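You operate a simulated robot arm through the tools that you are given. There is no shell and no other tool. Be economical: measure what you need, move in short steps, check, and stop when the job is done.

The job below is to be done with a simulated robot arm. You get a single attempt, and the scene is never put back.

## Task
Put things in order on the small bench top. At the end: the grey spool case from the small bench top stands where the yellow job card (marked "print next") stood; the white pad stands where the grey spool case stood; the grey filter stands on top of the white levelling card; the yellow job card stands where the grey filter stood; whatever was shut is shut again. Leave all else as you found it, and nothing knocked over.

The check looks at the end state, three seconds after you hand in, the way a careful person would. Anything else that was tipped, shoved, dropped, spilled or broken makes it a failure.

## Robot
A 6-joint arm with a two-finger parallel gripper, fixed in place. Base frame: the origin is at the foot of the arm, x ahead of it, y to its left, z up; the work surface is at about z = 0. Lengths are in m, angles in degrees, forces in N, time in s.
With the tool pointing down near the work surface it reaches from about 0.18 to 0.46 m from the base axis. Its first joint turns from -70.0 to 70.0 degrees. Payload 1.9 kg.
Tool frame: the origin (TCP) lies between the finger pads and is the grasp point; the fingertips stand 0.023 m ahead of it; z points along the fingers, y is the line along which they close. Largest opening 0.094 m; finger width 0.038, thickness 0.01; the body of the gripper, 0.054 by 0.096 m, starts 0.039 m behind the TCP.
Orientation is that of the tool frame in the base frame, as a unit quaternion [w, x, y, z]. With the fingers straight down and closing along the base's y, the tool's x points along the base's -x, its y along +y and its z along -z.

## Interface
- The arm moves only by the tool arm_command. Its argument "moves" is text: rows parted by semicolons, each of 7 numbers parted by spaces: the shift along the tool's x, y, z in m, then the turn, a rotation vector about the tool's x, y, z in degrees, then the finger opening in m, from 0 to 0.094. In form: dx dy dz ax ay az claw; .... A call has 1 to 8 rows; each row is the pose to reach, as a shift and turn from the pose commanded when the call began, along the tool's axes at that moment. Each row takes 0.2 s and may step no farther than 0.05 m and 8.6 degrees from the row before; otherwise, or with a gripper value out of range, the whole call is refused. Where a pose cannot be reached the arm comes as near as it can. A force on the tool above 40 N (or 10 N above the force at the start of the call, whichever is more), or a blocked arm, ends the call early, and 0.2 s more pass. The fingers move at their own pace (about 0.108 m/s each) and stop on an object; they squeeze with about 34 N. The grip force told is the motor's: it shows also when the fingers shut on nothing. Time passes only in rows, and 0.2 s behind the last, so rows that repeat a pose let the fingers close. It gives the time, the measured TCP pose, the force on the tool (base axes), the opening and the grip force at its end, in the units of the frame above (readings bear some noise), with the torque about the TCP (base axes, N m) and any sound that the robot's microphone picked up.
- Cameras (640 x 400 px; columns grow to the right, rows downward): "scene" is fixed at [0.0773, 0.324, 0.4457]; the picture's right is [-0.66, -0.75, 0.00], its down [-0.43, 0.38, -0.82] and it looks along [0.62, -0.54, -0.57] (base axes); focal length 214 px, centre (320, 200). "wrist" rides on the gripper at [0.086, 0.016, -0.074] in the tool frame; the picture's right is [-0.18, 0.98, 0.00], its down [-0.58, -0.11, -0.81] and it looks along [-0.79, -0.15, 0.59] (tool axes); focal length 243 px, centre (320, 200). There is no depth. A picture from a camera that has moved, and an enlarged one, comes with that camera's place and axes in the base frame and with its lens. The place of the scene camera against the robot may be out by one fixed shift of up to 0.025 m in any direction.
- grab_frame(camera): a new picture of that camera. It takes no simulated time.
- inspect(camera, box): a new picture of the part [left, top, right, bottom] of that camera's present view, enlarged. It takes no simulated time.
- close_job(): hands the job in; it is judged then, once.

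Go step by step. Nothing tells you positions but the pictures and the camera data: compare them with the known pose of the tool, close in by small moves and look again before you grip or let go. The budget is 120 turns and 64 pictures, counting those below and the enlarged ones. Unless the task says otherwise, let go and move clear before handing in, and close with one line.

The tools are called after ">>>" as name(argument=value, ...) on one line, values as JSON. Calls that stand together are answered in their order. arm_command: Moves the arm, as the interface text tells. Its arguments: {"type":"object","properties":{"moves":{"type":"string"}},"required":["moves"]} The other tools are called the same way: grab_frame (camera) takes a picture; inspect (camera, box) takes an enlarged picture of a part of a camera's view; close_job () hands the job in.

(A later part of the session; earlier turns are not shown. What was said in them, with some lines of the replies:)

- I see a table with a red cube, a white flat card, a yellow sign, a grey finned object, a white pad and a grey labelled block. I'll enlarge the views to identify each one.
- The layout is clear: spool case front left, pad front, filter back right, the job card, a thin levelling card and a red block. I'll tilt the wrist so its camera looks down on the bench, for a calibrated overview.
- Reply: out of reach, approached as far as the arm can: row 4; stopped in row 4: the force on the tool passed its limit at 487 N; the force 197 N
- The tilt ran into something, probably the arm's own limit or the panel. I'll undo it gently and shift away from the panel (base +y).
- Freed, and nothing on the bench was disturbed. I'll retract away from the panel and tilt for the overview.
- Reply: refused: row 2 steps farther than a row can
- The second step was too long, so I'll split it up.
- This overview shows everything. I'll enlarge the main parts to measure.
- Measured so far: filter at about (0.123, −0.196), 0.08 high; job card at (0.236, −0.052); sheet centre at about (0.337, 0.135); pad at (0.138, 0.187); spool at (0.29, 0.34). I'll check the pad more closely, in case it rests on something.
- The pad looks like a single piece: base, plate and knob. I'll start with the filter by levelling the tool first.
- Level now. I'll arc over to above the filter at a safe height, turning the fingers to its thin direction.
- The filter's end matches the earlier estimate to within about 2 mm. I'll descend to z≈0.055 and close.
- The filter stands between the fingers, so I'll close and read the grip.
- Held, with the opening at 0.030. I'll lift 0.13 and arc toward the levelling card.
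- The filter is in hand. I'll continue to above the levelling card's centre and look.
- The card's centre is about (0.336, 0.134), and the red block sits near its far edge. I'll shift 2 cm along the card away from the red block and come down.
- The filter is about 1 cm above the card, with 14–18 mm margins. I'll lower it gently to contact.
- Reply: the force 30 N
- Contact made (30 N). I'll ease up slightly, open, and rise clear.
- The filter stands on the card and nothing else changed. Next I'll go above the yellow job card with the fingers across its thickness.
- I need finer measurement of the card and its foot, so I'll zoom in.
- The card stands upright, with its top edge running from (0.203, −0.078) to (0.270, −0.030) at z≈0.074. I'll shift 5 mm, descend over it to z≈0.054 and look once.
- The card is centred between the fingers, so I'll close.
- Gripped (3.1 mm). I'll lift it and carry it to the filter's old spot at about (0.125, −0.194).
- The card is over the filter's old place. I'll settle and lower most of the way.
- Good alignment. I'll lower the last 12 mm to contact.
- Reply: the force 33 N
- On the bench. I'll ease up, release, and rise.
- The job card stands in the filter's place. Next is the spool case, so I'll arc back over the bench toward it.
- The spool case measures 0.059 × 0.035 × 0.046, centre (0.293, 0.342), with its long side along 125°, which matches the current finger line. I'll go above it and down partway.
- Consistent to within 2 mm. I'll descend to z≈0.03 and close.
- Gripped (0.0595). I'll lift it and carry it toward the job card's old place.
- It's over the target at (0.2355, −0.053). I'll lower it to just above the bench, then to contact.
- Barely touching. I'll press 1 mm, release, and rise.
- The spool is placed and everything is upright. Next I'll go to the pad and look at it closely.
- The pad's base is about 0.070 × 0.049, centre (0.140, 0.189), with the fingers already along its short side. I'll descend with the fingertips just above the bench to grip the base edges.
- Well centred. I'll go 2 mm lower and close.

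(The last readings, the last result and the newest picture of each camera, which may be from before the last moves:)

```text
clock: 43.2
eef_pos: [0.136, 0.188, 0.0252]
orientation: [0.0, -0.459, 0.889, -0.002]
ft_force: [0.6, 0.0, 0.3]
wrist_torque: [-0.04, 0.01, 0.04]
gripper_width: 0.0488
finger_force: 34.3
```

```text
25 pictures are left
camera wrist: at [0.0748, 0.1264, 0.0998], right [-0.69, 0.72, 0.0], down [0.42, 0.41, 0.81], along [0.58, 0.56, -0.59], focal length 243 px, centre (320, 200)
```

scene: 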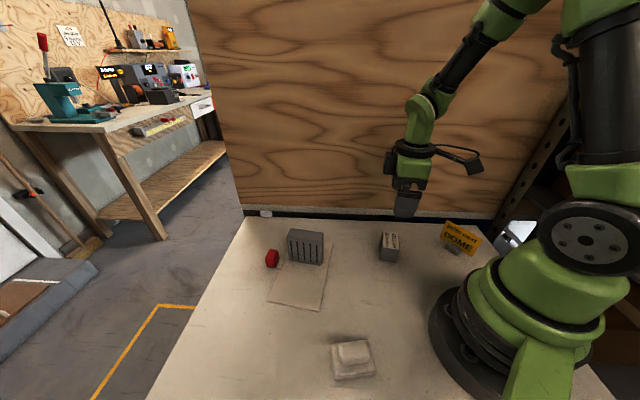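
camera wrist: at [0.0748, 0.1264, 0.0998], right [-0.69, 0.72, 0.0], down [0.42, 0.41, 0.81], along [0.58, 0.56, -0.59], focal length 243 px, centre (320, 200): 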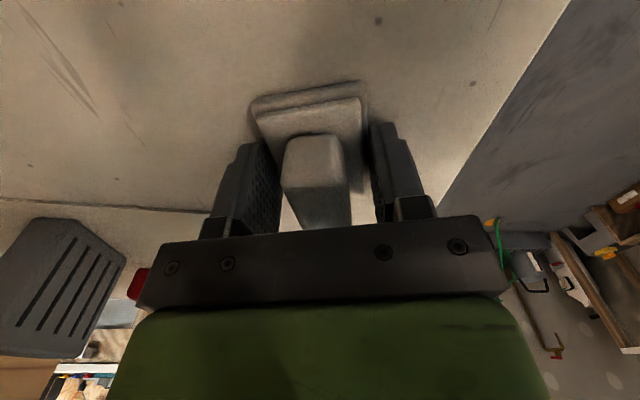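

Gripped on the base (0.0488). I'll lift slightly and check that the whole pad comes with it.

>>> arm_command(moves="0 0 -0.015 0 0 0 0.03;0 0 -0.04 0 0 0 0.03;0 0 -0.08 0 0 0 0.03;0 0 -0.08 0 0 0 0.03")

>>> grab_frame(camera="wrist")

>>> inspect(camera="scene", box=[270, 230, 430, 400])

```text
clock: 44.2
eef_pos: [0.1383, 0.1858, 0.1081]
orientation: [0.001, -0.458, 0.889, -0.002]
ft_force: [0.4, -0.5, -1.3]
wrist_torque: [0.0, 0.0, 0.01]
gripper_width: 0.0487
finger_force: 34.7
```

```text
24 pictures are left
camera wrist: at [0.0761, 0.1255, 0.1829], right [-0.69, 0.72, 0.0], down [0.42, 0.41, 0.81], along [0.58, 0.56, -0.59], focal length 243 px, centre (320, 200)
```

wrist: 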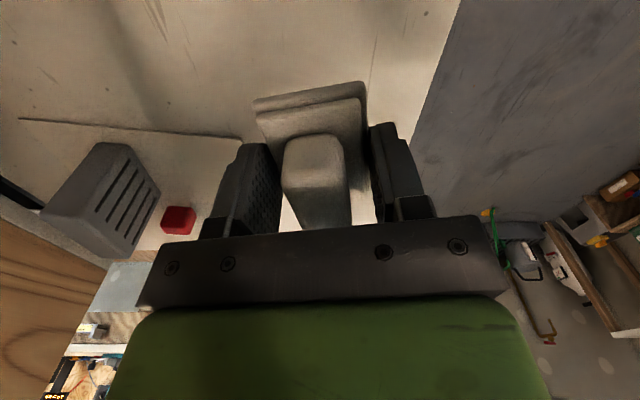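

```text
2.35 times, centred on (350, 315) of scene
camera zoom: at [0.0773, 0.324, 0.4457], right [-0.66, -0.75, 0.0], down [-0.43, 0.38, -0.82], along [0.62, -0.54, -0.57], focal length 505 px, centre (249, -71)
```

zoom: 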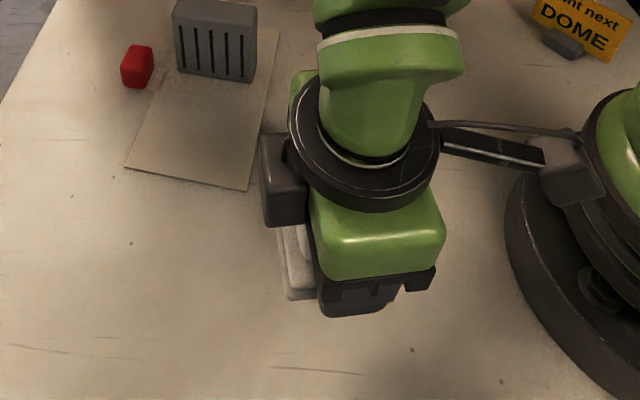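

The whole pad came up as one. I'll carry it to the spool case's old place.

>>> arm_command(moves="-0.0431 -0.0071 0 0 0 0 0.03;-0.0862 -0.0142 0 0 0 0 0.03;-0.1292 -0.0213 0 0 0 0 0.03;-0.1723 -0.0284 0 0 0 0 0.03;-0.2154 -0.0355 0 0 0 0 0.03;-0.2154 -0.0355 0.04 0 0 0 0.03;-0.2154 -0.0355 0.065 0 0 0 0.03;-0.2154 -0.0355 0.065 0 0 0 0.03")

>>> grab_frame(camera="scene")

```text
clock: 46.0
eef_pos: [0.2869, 0.3411, 0.0383]
orientation: [-0.001, -0.459, 0.889, -0.001]
ft_force: [0.6, -0.3, 0.7]
wrist_torque: [0.01, 0.01, 0.0]
gripper_width: 0.0488
finger_force: 33.8
```

```text
22 pictures are left
```

scene: 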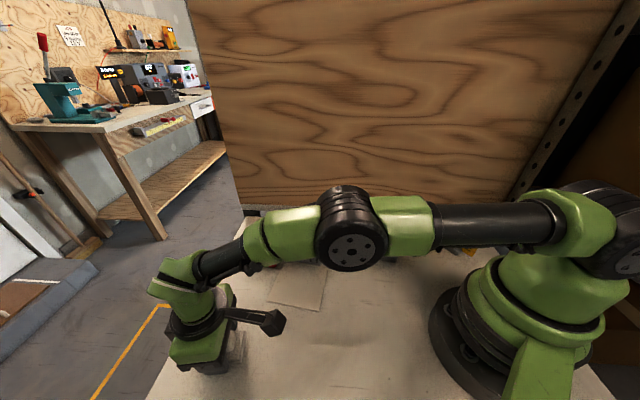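

Nearly there. I'll correct 5 mm in x and lower to contact.

>>> arm_command(moves="-0.0029 -0.0041 0.005 0 0 0 0.03;-0.0029 -0.0041 0.01 0 0 0 0.03;-0.0029 -0.0041 0.0125 0 0 0 0.03;-0.0029 -0.0041 0.0135 0 0 0 0.03;-0.0029 -0.0041 0.0135 0 0 0 0.03")

```text
clock: 47.2
eef_pos: [0.2933, 0.3419, 0.0248]
orientation: [0.001, -0.459, 0.888, -0.002]
ft_force: [0.5, 0.2, -0.6]
wrist_torque: [-0.01, 0.01, 0.03]
gripper_width: 0.0487
finger_force: 34.3
```

>>> arm_command(moves="0 0 0.0006 0 0 0 0.03;0 0 0.0012 0 0 0 0.03;0 0 0.0012 0 0 0 0.03")

```text
clock: 48.0
eef_pos: [0.294, 0.3426, 0.025]
orientation: [0.0, -0.459, 0.889, -0.002]
ft_force: [-3.9, 3.5, 10.7]
wrist_torque: [0.01, 0.19, -0.02]
gripper_width: 0.0491
finger_force: 33.7
```

Contact (about 11 N). I'll release and rise clear.

>>> arm_command(moves="0 0 -0.0003 0 0 0 0.05;0 0 -0.0003 0 0 0 0.07;0 0 -0.0003 0 0 0 0.094;0 0 -0.0003 0 0 0 0.094;0 0 -0.03 0 0 0 0.094;0 0 -0.07 0 0 0 0.094;0 0 -0.11 0 0 0 0.094;0.035 0 -0.145 0 0 0 0.094")

>>> grab_frame(camera="wrist")

>>> grab_frame(camera="scene")

```text
clock: 49.8
eef_pos: [0.2749, 0.3131, 0.1706]
orientation: [-0.001, -0.459, 0.889, -0.002]
ft_force: [0.7, -0.5, 0.3]
wrist_torque: [0.0, -0.03, 0.04]
gripper_width: 0.0942
finger_force: 0.2
```

```text
21 pictures are left
camera wrist: at [0.2138, 0.2529, 0.2457], right [-0.69, 0.72, 0.0], down [0.42, 0.41, 0.81], along [0.58, 0.56, -0.59], focal length 243 px, centre (320, 200)
```

wrist: 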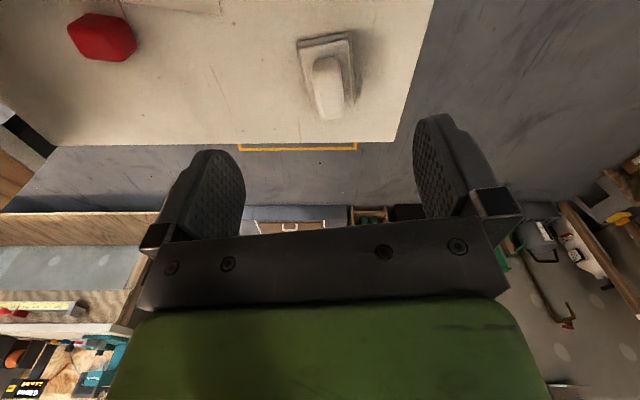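

```text
20 pictures are left
```

scene: 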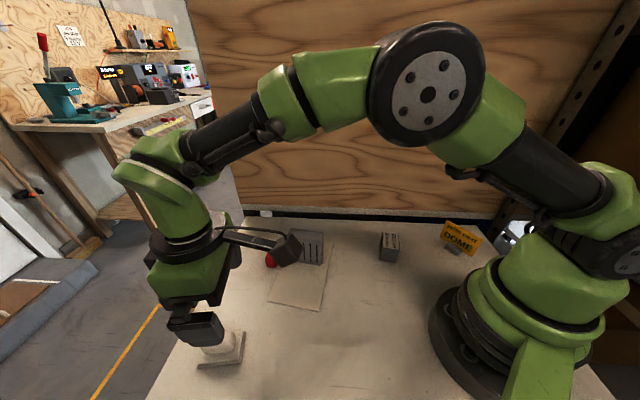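

The pad stands in the spool's old place. I'll retract the arm clear and take a last look.

>>> arm_command(moves="0.03 0 -0.025 0 0 0 0.094;0.06 0 -0.05 0 0 0 0.094;0.09 0 -0.08 0 0 0 0.094;0.09 -0.04 -0.1 0 0 0 0.094;0.09 -0.08 -0.12 0 0 0 0.094;0.09 -0.08 -0.12 0 0 0 0.094")

>>> grab_frame(camera="scene")

```text
clock: 51.2
eef_pos: [0.2888, 0.1966, 0.2887]
orientation: [0.0, -0.459, 0.889, -0.002]
ft_force: [0.0, 0.7, 0.4]
wrist_torque: [-0.02, 0.01, -0.03]
gripper_width: 0.0942
finger_force: 0.1
```

```text
19 pictures are left
```

scene: 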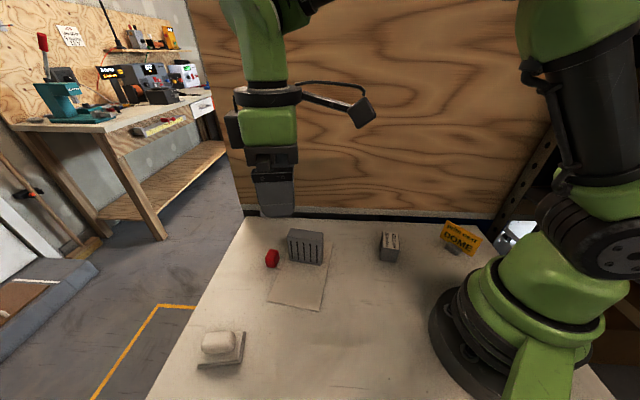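

All four items stand where they should, the red block and levelling card haven't moved, and the arm is clear. Handing in.

>>> close_job()

```text
The job is handed in.
```

The job is handed in: the spool case, pad, filter and job card all stand in their requested places, and the last picture shows nothing else on the bench moved or tipped. Early on, one tilt of the wrist was stopped at 487 N, probably against the plywood panel; I backed off and saw nothing disturbed on the bench afterwards.
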